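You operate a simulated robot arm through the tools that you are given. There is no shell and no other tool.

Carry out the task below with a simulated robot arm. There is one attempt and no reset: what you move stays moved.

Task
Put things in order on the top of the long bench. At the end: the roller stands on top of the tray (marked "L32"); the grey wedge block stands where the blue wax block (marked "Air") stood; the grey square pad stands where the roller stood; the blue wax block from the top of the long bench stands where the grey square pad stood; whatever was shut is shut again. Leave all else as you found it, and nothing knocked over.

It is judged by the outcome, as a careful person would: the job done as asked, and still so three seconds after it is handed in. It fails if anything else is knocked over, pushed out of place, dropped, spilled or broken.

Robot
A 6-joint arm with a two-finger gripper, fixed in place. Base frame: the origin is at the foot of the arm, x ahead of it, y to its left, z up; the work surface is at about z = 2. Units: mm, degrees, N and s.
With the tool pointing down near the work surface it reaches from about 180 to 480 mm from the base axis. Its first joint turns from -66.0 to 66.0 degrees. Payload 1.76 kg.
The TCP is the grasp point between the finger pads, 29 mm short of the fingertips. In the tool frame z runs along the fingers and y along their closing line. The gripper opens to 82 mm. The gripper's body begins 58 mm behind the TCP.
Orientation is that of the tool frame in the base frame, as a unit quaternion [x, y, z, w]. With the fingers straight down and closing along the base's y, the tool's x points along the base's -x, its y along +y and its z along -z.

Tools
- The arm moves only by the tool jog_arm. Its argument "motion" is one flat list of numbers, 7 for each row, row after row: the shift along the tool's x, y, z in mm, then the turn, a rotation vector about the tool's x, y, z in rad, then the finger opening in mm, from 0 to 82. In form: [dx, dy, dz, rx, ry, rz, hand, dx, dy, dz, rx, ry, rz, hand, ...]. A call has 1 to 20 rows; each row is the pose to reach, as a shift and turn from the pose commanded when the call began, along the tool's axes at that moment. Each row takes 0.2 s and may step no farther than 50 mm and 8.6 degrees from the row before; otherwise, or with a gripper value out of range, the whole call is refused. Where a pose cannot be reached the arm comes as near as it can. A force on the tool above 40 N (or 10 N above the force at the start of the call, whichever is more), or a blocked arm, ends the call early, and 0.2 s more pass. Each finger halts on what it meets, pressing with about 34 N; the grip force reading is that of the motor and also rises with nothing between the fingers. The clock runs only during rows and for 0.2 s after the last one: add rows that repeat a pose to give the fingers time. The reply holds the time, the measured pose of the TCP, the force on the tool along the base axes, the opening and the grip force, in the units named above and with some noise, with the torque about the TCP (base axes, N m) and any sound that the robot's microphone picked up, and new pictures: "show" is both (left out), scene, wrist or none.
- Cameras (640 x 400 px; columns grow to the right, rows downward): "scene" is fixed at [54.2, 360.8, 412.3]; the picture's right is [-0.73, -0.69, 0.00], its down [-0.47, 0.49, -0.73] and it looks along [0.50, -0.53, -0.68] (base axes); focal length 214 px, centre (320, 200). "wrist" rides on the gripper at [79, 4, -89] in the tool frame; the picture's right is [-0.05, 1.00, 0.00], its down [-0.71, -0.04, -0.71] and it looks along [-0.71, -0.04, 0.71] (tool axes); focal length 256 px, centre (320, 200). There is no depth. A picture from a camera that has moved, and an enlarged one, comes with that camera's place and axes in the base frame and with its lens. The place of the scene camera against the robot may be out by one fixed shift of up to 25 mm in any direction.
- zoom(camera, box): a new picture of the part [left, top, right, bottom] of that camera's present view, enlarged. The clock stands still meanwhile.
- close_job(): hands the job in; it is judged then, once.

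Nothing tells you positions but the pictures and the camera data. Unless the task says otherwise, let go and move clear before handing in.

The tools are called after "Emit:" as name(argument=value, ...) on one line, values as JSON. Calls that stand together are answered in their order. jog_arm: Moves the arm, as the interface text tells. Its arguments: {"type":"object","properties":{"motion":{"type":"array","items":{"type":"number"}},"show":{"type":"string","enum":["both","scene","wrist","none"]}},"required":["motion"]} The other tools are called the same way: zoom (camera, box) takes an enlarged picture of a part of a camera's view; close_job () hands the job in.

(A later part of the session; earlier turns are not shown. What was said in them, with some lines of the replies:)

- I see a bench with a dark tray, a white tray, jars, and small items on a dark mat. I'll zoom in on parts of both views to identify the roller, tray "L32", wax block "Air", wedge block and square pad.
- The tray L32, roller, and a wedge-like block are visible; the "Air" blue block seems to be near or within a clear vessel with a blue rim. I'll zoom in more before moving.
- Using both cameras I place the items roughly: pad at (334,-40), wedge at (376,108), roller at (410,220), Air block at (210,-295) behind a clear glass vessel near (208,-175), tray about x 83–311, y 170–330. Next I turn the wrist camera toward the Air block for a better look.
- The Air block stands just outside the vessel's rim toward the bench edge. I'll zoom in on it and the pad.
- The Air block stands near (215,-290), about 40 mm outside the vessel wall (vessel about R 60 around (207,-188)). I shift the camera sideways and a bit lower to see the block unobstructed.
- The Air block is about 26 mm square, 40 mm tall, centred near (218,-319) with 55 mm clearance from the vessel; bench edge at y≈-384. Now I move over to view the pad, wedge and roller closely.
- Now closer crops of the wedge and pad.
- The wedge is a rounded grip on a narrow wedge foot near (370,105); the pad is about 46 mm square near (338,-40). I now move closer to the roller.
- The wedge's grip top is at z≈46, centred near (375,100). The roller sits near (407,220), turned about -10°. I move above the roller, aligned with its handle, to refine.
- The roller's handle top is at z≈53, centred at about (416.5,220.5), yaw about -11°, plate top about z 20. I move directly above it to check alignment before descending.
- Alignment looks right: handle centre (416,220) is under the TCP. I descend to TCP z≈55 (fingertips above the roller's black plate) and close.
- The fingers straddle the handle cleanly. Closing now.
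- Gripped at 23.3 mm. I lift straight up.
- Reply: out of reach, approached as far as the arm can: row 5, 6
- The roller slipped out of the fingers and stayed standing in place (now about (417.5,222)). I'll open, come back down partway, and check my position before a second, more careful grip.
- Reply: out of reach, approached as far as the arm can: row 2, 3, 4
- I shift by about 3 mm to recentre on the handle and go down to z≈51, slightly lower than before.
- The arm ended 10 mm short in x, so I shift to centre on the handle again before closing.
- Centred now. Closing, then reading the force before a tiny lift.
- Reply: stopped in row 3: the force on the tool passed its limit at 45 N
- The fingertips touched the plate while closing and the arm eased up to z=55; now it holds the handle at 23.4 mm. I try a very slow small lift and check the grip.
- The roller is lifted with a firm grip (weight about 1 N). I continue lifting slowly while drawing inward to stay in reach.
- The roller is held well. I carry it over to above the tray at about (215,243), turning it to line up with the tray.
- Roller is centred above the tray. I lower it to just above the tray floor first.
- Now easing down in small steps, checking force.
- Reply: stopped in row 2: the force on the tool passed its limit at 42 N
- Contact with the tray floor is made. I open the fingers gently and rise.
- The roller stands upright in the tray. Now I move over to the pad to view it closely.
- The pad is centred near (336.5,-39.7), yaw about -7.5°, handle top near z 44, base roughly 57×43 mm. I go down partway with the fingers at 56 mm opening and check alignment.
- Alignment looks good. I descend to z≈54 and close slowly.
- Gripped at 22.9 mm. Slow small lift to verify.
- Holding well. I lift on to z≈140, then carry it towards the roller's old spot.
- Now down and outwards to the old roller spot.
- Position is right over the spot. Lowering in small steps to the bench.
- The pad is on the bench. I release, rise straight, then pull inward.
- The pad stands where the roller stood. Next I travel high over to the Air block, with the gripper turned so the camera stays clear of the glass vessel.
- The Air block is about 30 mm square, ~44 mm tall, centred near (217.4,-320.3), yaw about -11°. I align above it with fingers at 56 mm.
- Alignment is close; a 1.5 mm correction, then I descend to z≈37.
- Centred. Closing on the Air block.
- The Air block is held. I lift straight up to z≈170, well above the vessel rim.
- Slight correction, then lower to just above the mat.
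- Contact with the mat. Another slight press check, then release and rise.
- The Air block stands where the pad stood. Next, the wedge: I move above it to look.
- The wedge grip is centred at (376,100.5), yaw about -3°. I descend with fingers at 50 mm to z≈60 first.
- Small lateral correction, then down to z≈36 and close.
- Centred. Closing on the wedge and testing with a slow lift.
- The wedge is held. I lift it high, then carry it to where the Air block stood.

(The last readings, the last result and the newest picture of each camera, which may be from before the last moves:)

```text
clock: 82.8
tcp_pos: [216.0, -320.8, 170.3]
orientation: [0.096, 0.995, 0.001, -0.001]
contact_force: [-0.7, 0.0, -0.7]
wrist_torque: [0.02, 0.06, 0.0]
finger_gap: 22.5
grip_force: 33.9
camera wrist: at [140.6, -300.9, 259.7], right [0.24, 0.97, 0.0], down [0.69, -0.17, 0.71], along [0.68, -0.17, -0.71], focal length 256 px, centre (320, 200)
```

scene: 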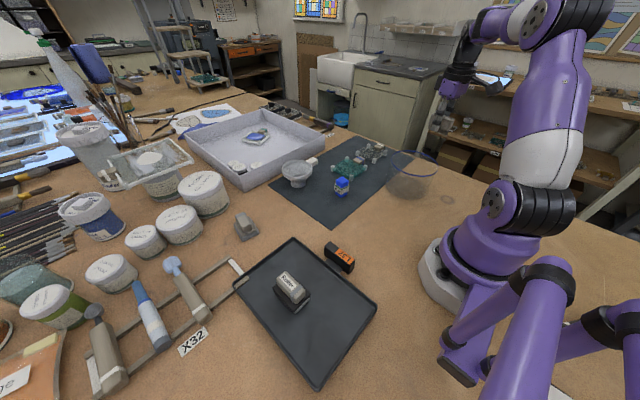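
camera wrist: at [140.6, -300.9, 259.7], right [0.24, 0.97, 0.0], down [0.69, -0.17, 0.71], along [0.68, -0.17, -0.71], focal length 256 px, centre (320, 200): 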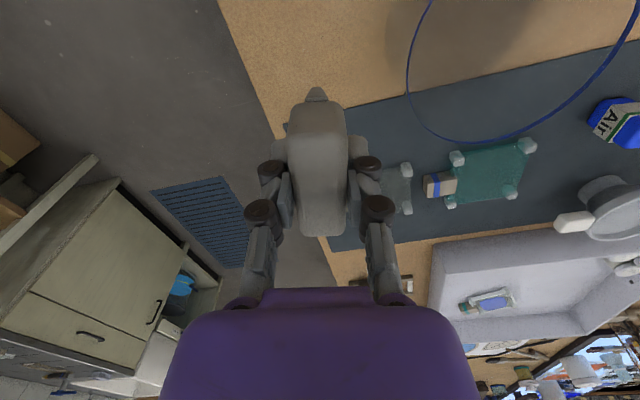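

Position is right above the old Air spot. Lowering to just above the bench.

Emit:
jog_arm(motion=[0, -0.4, 6, 0, 0, 0, 0, 0, -0.4, 18, 0, 0, 0, 0, 0, -0.4, 32, 0, 0, 0, 0, 0, -0.4, 46, 0, 0, 0, 0, 0, -0.4, 60, 0, 0, 0, 0, 0, -0.4, 74, 0, 0, 0, 0, 0, -0.4, 88, 0, 0, 0, 0, 0, -0.4, 101, 0, 0, 0, 0, 0, -0.4, 112, 0, 0, 0, 0, 0, -0.4, 119, 0, 0, 0, 0, 0, -0.4, 124, 0, 0, 0, 0, 0, -0.4, 124, 0, 0, 0, 0], show="both")

Emit:
zoom(camera="scene", box=[370, 90, 490, 200])

Emit:
zoom(camera="wrist", box=[180, 40, 480, 220])

```text
clock: 85.4
tcp_pos: [216.4, -319.8, 47.1]
orientation: [0.096, 0.995, 0.001, 0.0]
contact_force: [-0.4, -0.2, -0.4]
wrist_torque: [0.02, 0.0, -0.02]
finger_gap: 22.6
grip_force: 33.7
camera wrist: at [140.6, -300.7, 135.7], right [0.24, 0.97, 0.0], down [0.69, -0.17, 0.71], along [0.68, -0.17, -0.71], focal length 256 px, centre (320, 200)
```

scene: 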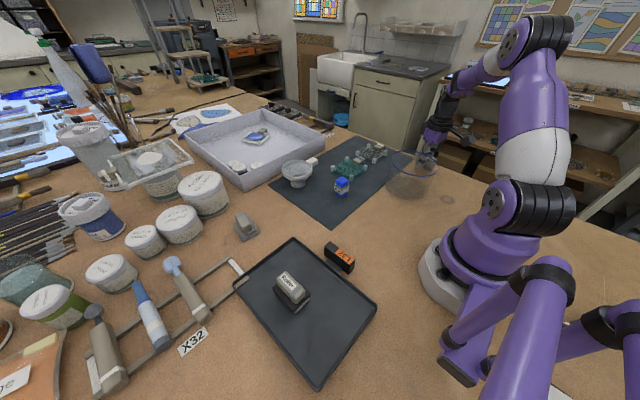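
wrist: 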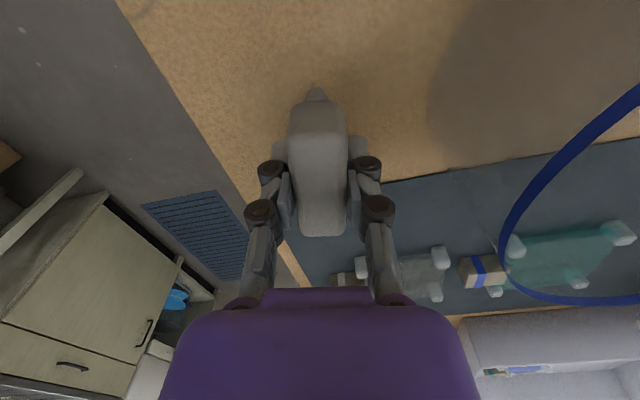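

```text
3.64 times, centred on (430, 145) of scene
camera zoom: at [54.2, 360.8, 412.3], right [-0.73, -0.69, 0.0], down [-0.47, 0.49, -0.73], along [0.5, -0.53, -0.68], focal length 780 px, centre (-80, 400)
```

zoom: 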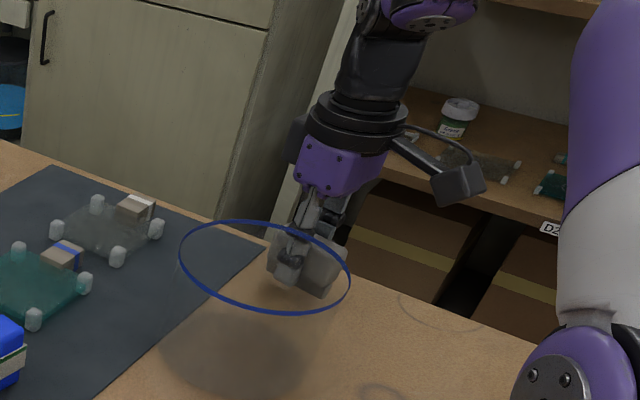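

```text
2.13 times, centred on (330, 130) of wrist
camera zoom: at [140.6, -300.7, 135.7], right [0.24, 0.97, 0.0], down [0.69, -0.17, 0.71], along [0.68, -0.17, -0.71], focal length 546 px, centre (299, 349)
```

zoom: 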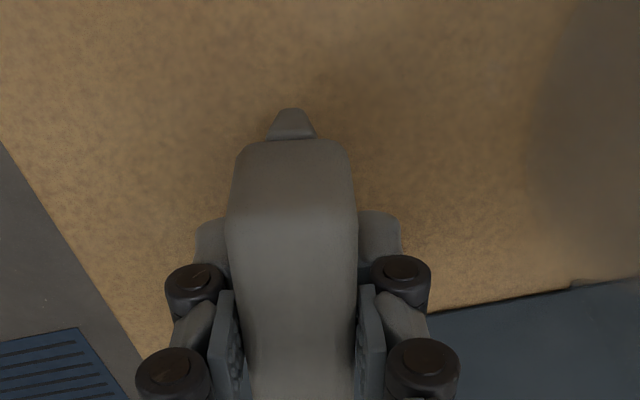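

Emit:
jog_arm(motion=[0, 0, 3, 0, 0, 0, 0, 0, 0, 6, 0, 0, 0, 0, 0, 0, 7.5, 0, 0, 0, 0, 0, 0, 7.5, 0, 0, 0, 0], show="none")

Emit:
jog_arm(motion=[0, 0, 0.8, 0, 0, 0, 0, 0, 0, 0.8, 0, 0, 0, 0], show="none")

Emit:
jog_arm(motion=[0, 0, 0.8, 0, 0, 0, 0, 0, 0, 0.8, 0, 0, 0, 0], show="none")

```text
clock: 86.4
tcp_pos: [215.9, -318.8, 37.9]
orientation: [0.096, 0.995, 0.001, -0.001]
contact_force: [0.0, -0.4, -0.6]
wrist_torque: [0.01, 0.02, 0.0]
finger_gap: 22.5
grip_force: 33.8
```

```text
clock: 87.0
tcp_pos: [216.8, -320.3, 37.9]
orientation: [0.096, 0.995, 0.001, -0.001]
contact_force: [-0.7, 0.4, 0.0]
wrist_torque: [0.01, -0.02, -0.01]
finger_gap: 22.5
grip_force: 34.3
```

```text
clock: 87.6
tcp_pos: [215.8, -321.5, 37.1]
orientation: [0.096, 0.995, 0.001, -0.001]
contact_force: [-0.1, 0.5, 4.1]
wrist_torque: [0.05, 0.0, 0.04]
finger_gap: 22.6
grip_force: 33.8
```

Contact felt. A slight press, then gentle release and rise.

Emit:
jog_arm(motion=[0, 0, 0.5, 0, 0, 0, 0, 0, 0, 0.5, 0, 0, 0, 23, 0, 0, 0.5, 0, 0, 0, 25, 0, 0, 0.5, 0, 0, 0, 30, 0, 0, 0.5, 0, 0, 0, 40, 0, 0, 0.5, 0, 0, 0, 50, 0, 0, 0.5, 0, 0, 0, 50], show="wrist")

Emit:
zoom(camera="wrist", box=[180, 40, 480, 220])

```text
clock: 89.2
tcp_pos: [216.3, -320.8, 36.3]
orientation: [0.096, 0.995, 0.001, -0.001]
contact_force: [-0.2, -0.2, 0.8]
wrist_torque: [0.02, -0.02, 0.02]
finger_gap: 50.3
grip_force: 0.1
camera wrist: at [140.4, -301.3, 125.6], right [0.24, 0.97, 0.0], down [0.69, -0.17, 0.71], along [0.68, -0.17, -0.71], focal length 256 px, centre (320, 200)
```

wrist: 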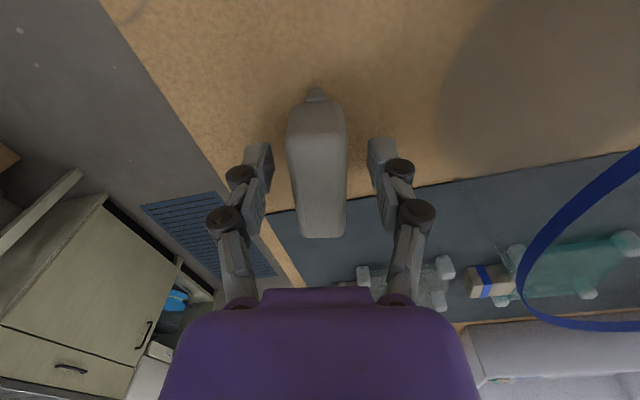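

```text
2.13 times, centred on (330, 130) of wrist
camera zoom: at [140.4, -301.3, 125.6], right [0.24, 0.97, 0.0], down [0.69, -0.17, 0.71], along [0.68, -0.17, -0.71], focal length 546 px, centre (299, 349)
```

zoom: 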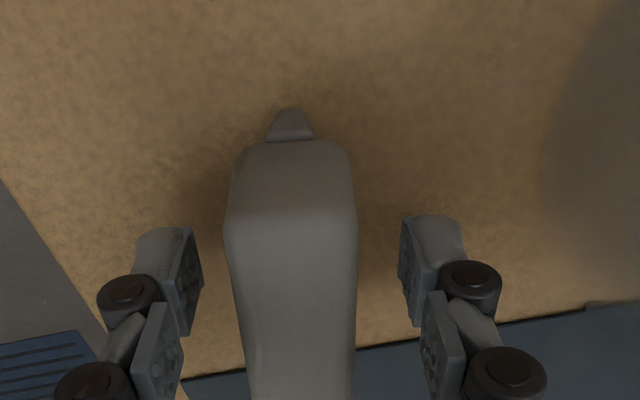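

The wedge stands on its own between the open fingers. I rise straight up to clear it.

Emit:
jog_arm(motion=[0, 0, -6, 0, 0, 0, 52, 0, 0, -18, 0, 0, 0, 56, 0, 0, -35, 0, 0, 0, 60, 0, 0, -60, 0, 0, 0, 60, 0, 0, -90, 0, 0, 0, 60, 0, 0, -120, 0, 0, 0, 60, 0, 0, -140, 0, 0, 0, 60, 0, 0, -140, 0, 0, 0, 60], show="both")

Emit:
zoom(camera="wrist", box=[220, 20, 420, 180])

Emit:
zoom(camera="scene", box=[370, 90, 490, 200])

```text
clock: 91.0
tcp_pos: [214.8, -320.9, 177.0]
orientation: [0.096, 0.995, 0.0, -0.001]
contact_force: [0.0, 0.1, 0.2]
wrist_torque: [-0.01, -0.05, -0.03]
finger_gap: 59.9
grip_force: 0.1
camera wrist: at [140.0, -302.5, 265.8], right [0.24, 0.97, 0.0], down [0.69, -0.17, 0.71], along [0.68, -0.17, -0.71], focal length 256 px, centre (320, 200)
```

scene: 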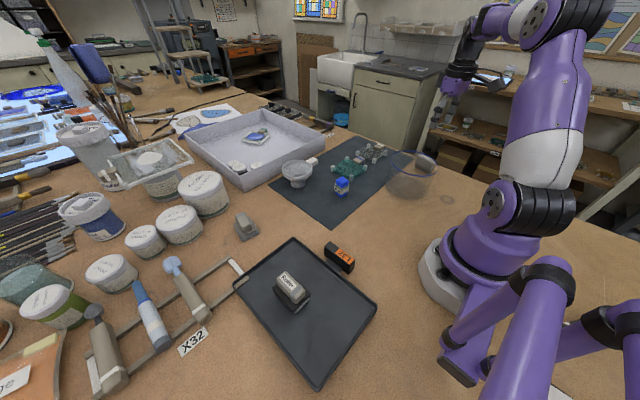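
wrist: 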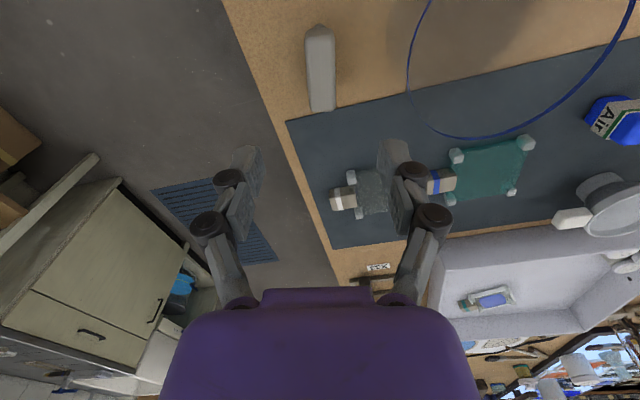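

```text
2.50 times, centred on (320, 100) of wrist
camera zoom: at [140.0, -302.5, 265.8], right [0.24, 0.97, 0.0], down [0.69, -0.17, 0.71], along [0.68, -0.17, -0.71], focal length 640 px, centre (320, 450)
```

zoom: 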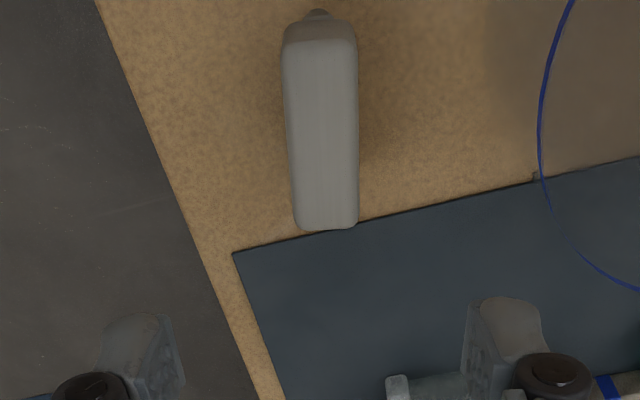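

```text
3.64 times, centred on (430, 145) of scene
camera zoom: at [54.2, 360.8, 412.3], right [-0.73, -0.69, 0.0], down [-0.47, 0.49, -0.73], along [0.5, -0.53, -0.68], focal length 780 px, centre (-80, 400)
```

zoom: 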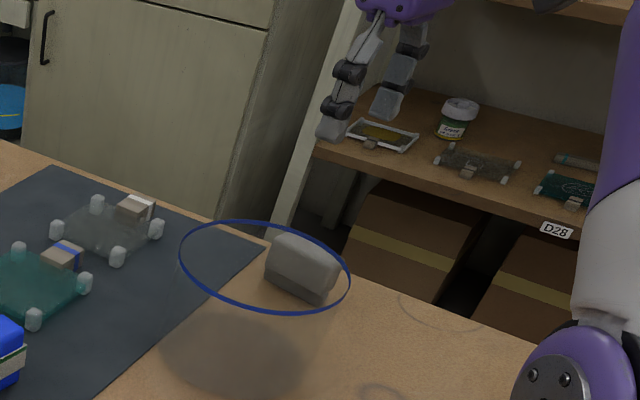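

All four items look placed: wedge at about (215,-320), upright. I retract the arm high and back toward its start pose and do a final check of everything.

Emit:
jog_arm(motion=[0, 5, -30, 0, 0, 0, 60, 0, 25, -60, 0, 0, -0.02, 60, -0.2, 60, -72, 0, 0, -0.05, 70, -0.4, 100, -72, 0, 0, -0.08, 82, -0.6, 140, -72, 0, 0, -0.11, 82, -0.8, 180, -72, 0, 0, -0.14, 82, -1, 220, -72, 0, 0, -0.17, 82, -1, 245, -72, 0, 0, -0.19, 82, -1, 256.9, -72, 0, 0, -0.19, 82, -1, 256.9, -72, 0, 0, -0.19, 82], show="both")

Emit:
zoom(camera="scene", box=[220, 120, 460, 270])

Emit:
zoom(camera="scene", box=[200, 200, 400, 400])

Emit:
zoom(camera="scene", box=[270, 255, 330, 315])

Emit:
zoom(camera="scene", box=[370, 130, 480, 220])

Emit:
zoom(camera="wrist", box=[60, 40, 380, 240])

Emit:
zoom(camera="scene", box=[0, 60, 260, 240])

```text
clock: 93.2
tcp_pos: [265.6, -69.4, 249.1]
orientation: [0.002, 1.0, 0.001, -0.001]
contact_force: [0.2, 0.4, 0.1]
wrist_torque: [-0.05, 0.0, -0.02]
finger_gap: 81.9
grip_force: 0.1
camera wrist: at [187.5, -64.9, 337.8], right [0.06, 1.0, 0.0], down [0.71, -0.04, 0.71], along [0.7, -0.04, -0.71], focal length 256 px, centre (320, 200)
```

scene: 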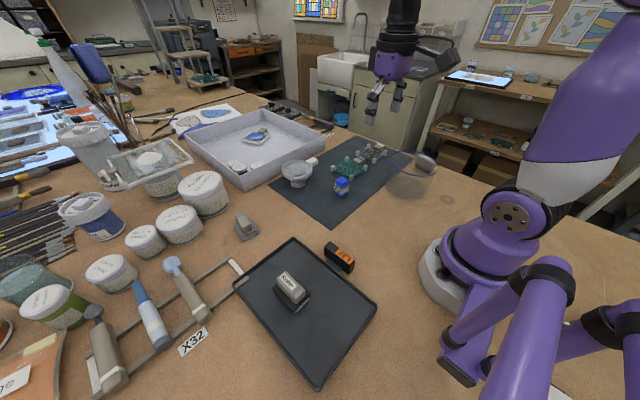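
wrist: 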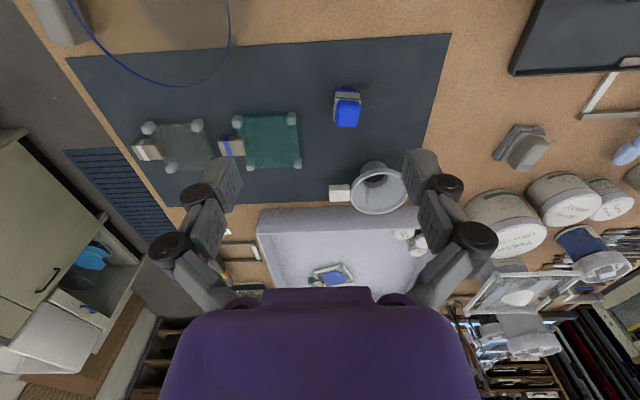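

```text
2.67 times, centred on (340, 195) of scene
camera zoom: at [54.2, 360.8, 412.3], right [-0.73, -0.69, 0.0], down [-0.47, 0.49, -0.73], along [0.5, -0.53, -0.68], focal length 572 px, centre (267, 213)
```

zoom: 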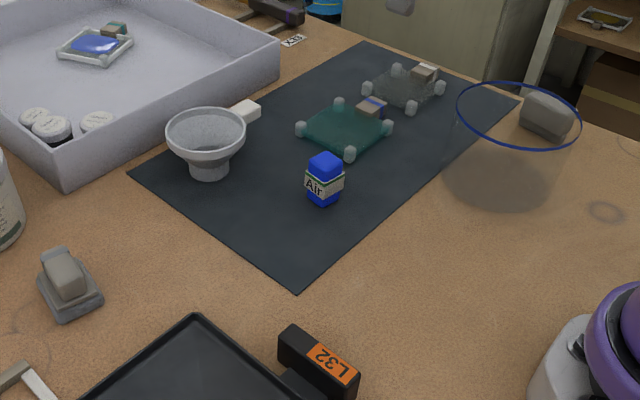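

```text
2.00 times, centred on (300, 300) of scene
camera zoom: at [54.2, 360.8, 412.3], right [-0.73, -0.69, 0.0], down [-0.47, 0.49, -0.73], along [0.5, -0.53, -0.68], focal length 429 px, centre (360, 0)
```

zoom: 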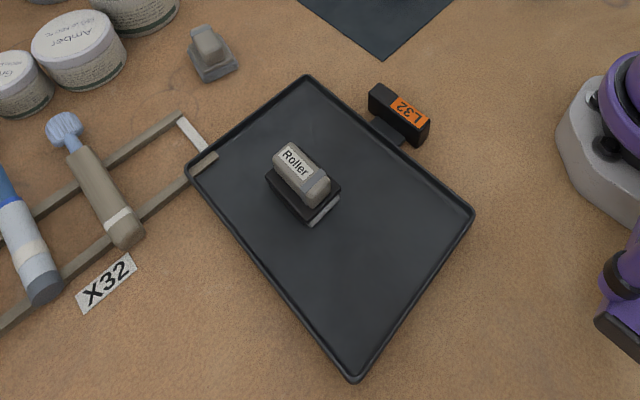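

```text
6.67 times, centred on (300, 285) of scene
camera zoom: at [54.2, 360.8, 412.3], right [-0.73, -0.69, 0.0], down [-0.47, 0.49, -0.73], along [0.5, -0.53, -0.68], focal length 1430 px, centre (453, -367)
```

zoom: 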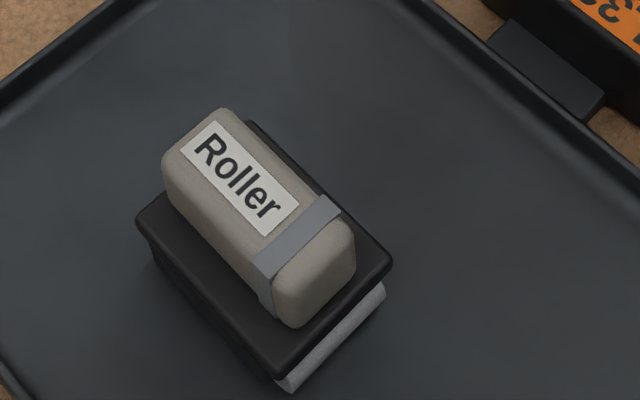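

```text
4.44 times, centred on (425, 175) of scene
camera zoom: at [54.2, 360.8, 412.3], right [-0.73, -0.69, 0.0], down [-0.47, 0.49, -0.73], along [0.5, -0.53, -0.68], focal length 953 px, centre (-147, 311)
```

zoom: 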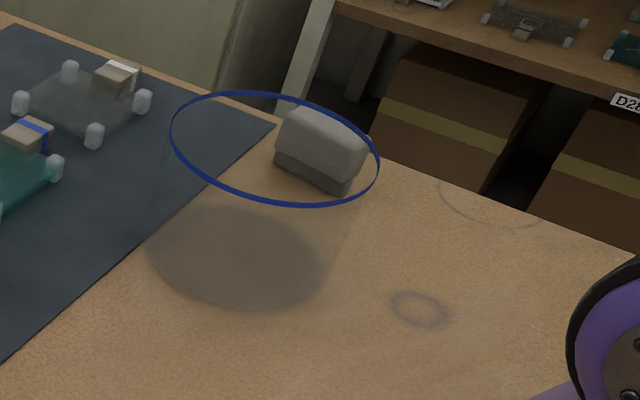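

```text
2.00 times, centred on (220, 140) of wrist
camera zoom: at [187.5, -64.9, 337.8], right [0.06, 1.0, 0.0], down [0.71, -0.04, 0.71], along [0.7, -0.04, -0.71], focal length 512 px, centre (520, 320)
```

zoom: 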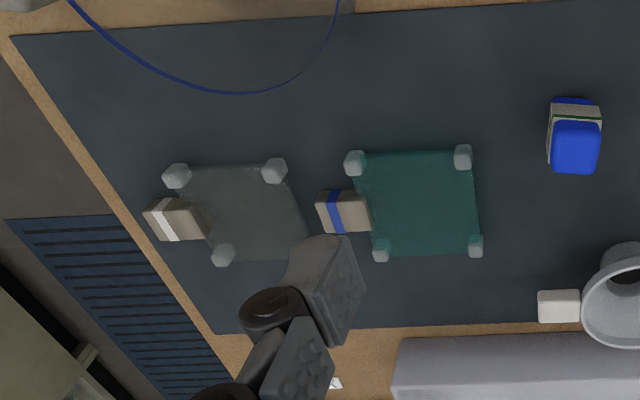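

```text
2.22 times, centred on (130, 150) of scene
camera zoom: at [54.2, 360.8, 412.3], right [-0.73, -0.69, 0.0], down [-0.47, 0.49, -0.73], along [0.5, -0.53, -0.68], focal length 477 px, centre (742, 311)
```

zoom: 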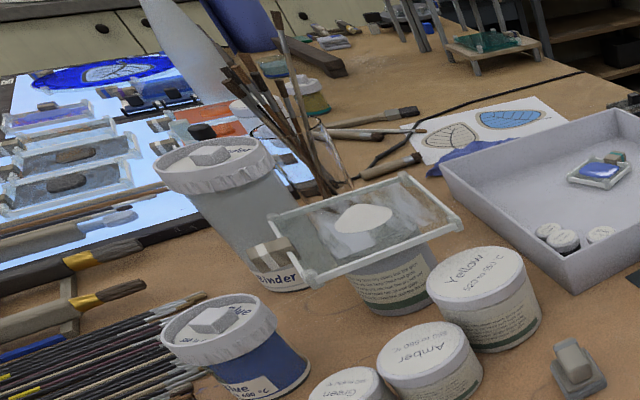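

Everything checks out: the roller stands in the L32 tray, and the pad, Air block and wedge stand upright in their new places. The vessel, funnel, tiles, jars and tray look unmoved. Nothing had to be opened, so nothing needs shutting, and the arm is clear. I'm handing in the job.

Emit:
close_job()

```text
The job is handed in.
```

The job is done and handed in. At my last check all four items stood upright in their new places:

- **Roller:** it stands on the floor of the tray marked "L32", near the middle.
- **Grey square pad:** it stands where the roller stood.
- **Blue wax block ("Air"):** it stands on the dark mat where the pad stood.
- **Grey wedge block:** it stands where the wax block stood, within about 2–3 mm by my estimate.

My first attempt to lift the roller failed. It slipped out of the fingers but stayed standing, shifted only about 2 mm, and the second grip held.

I took "grey square pad" to mean the layered grey pad with a handle, not the grey glass tile with corner posts at the far end of the mat.

I opened nothing, so nothing needed shutting. In the final pictures the clear vessel, funnel, tiles, jars and trays looked unmoved.
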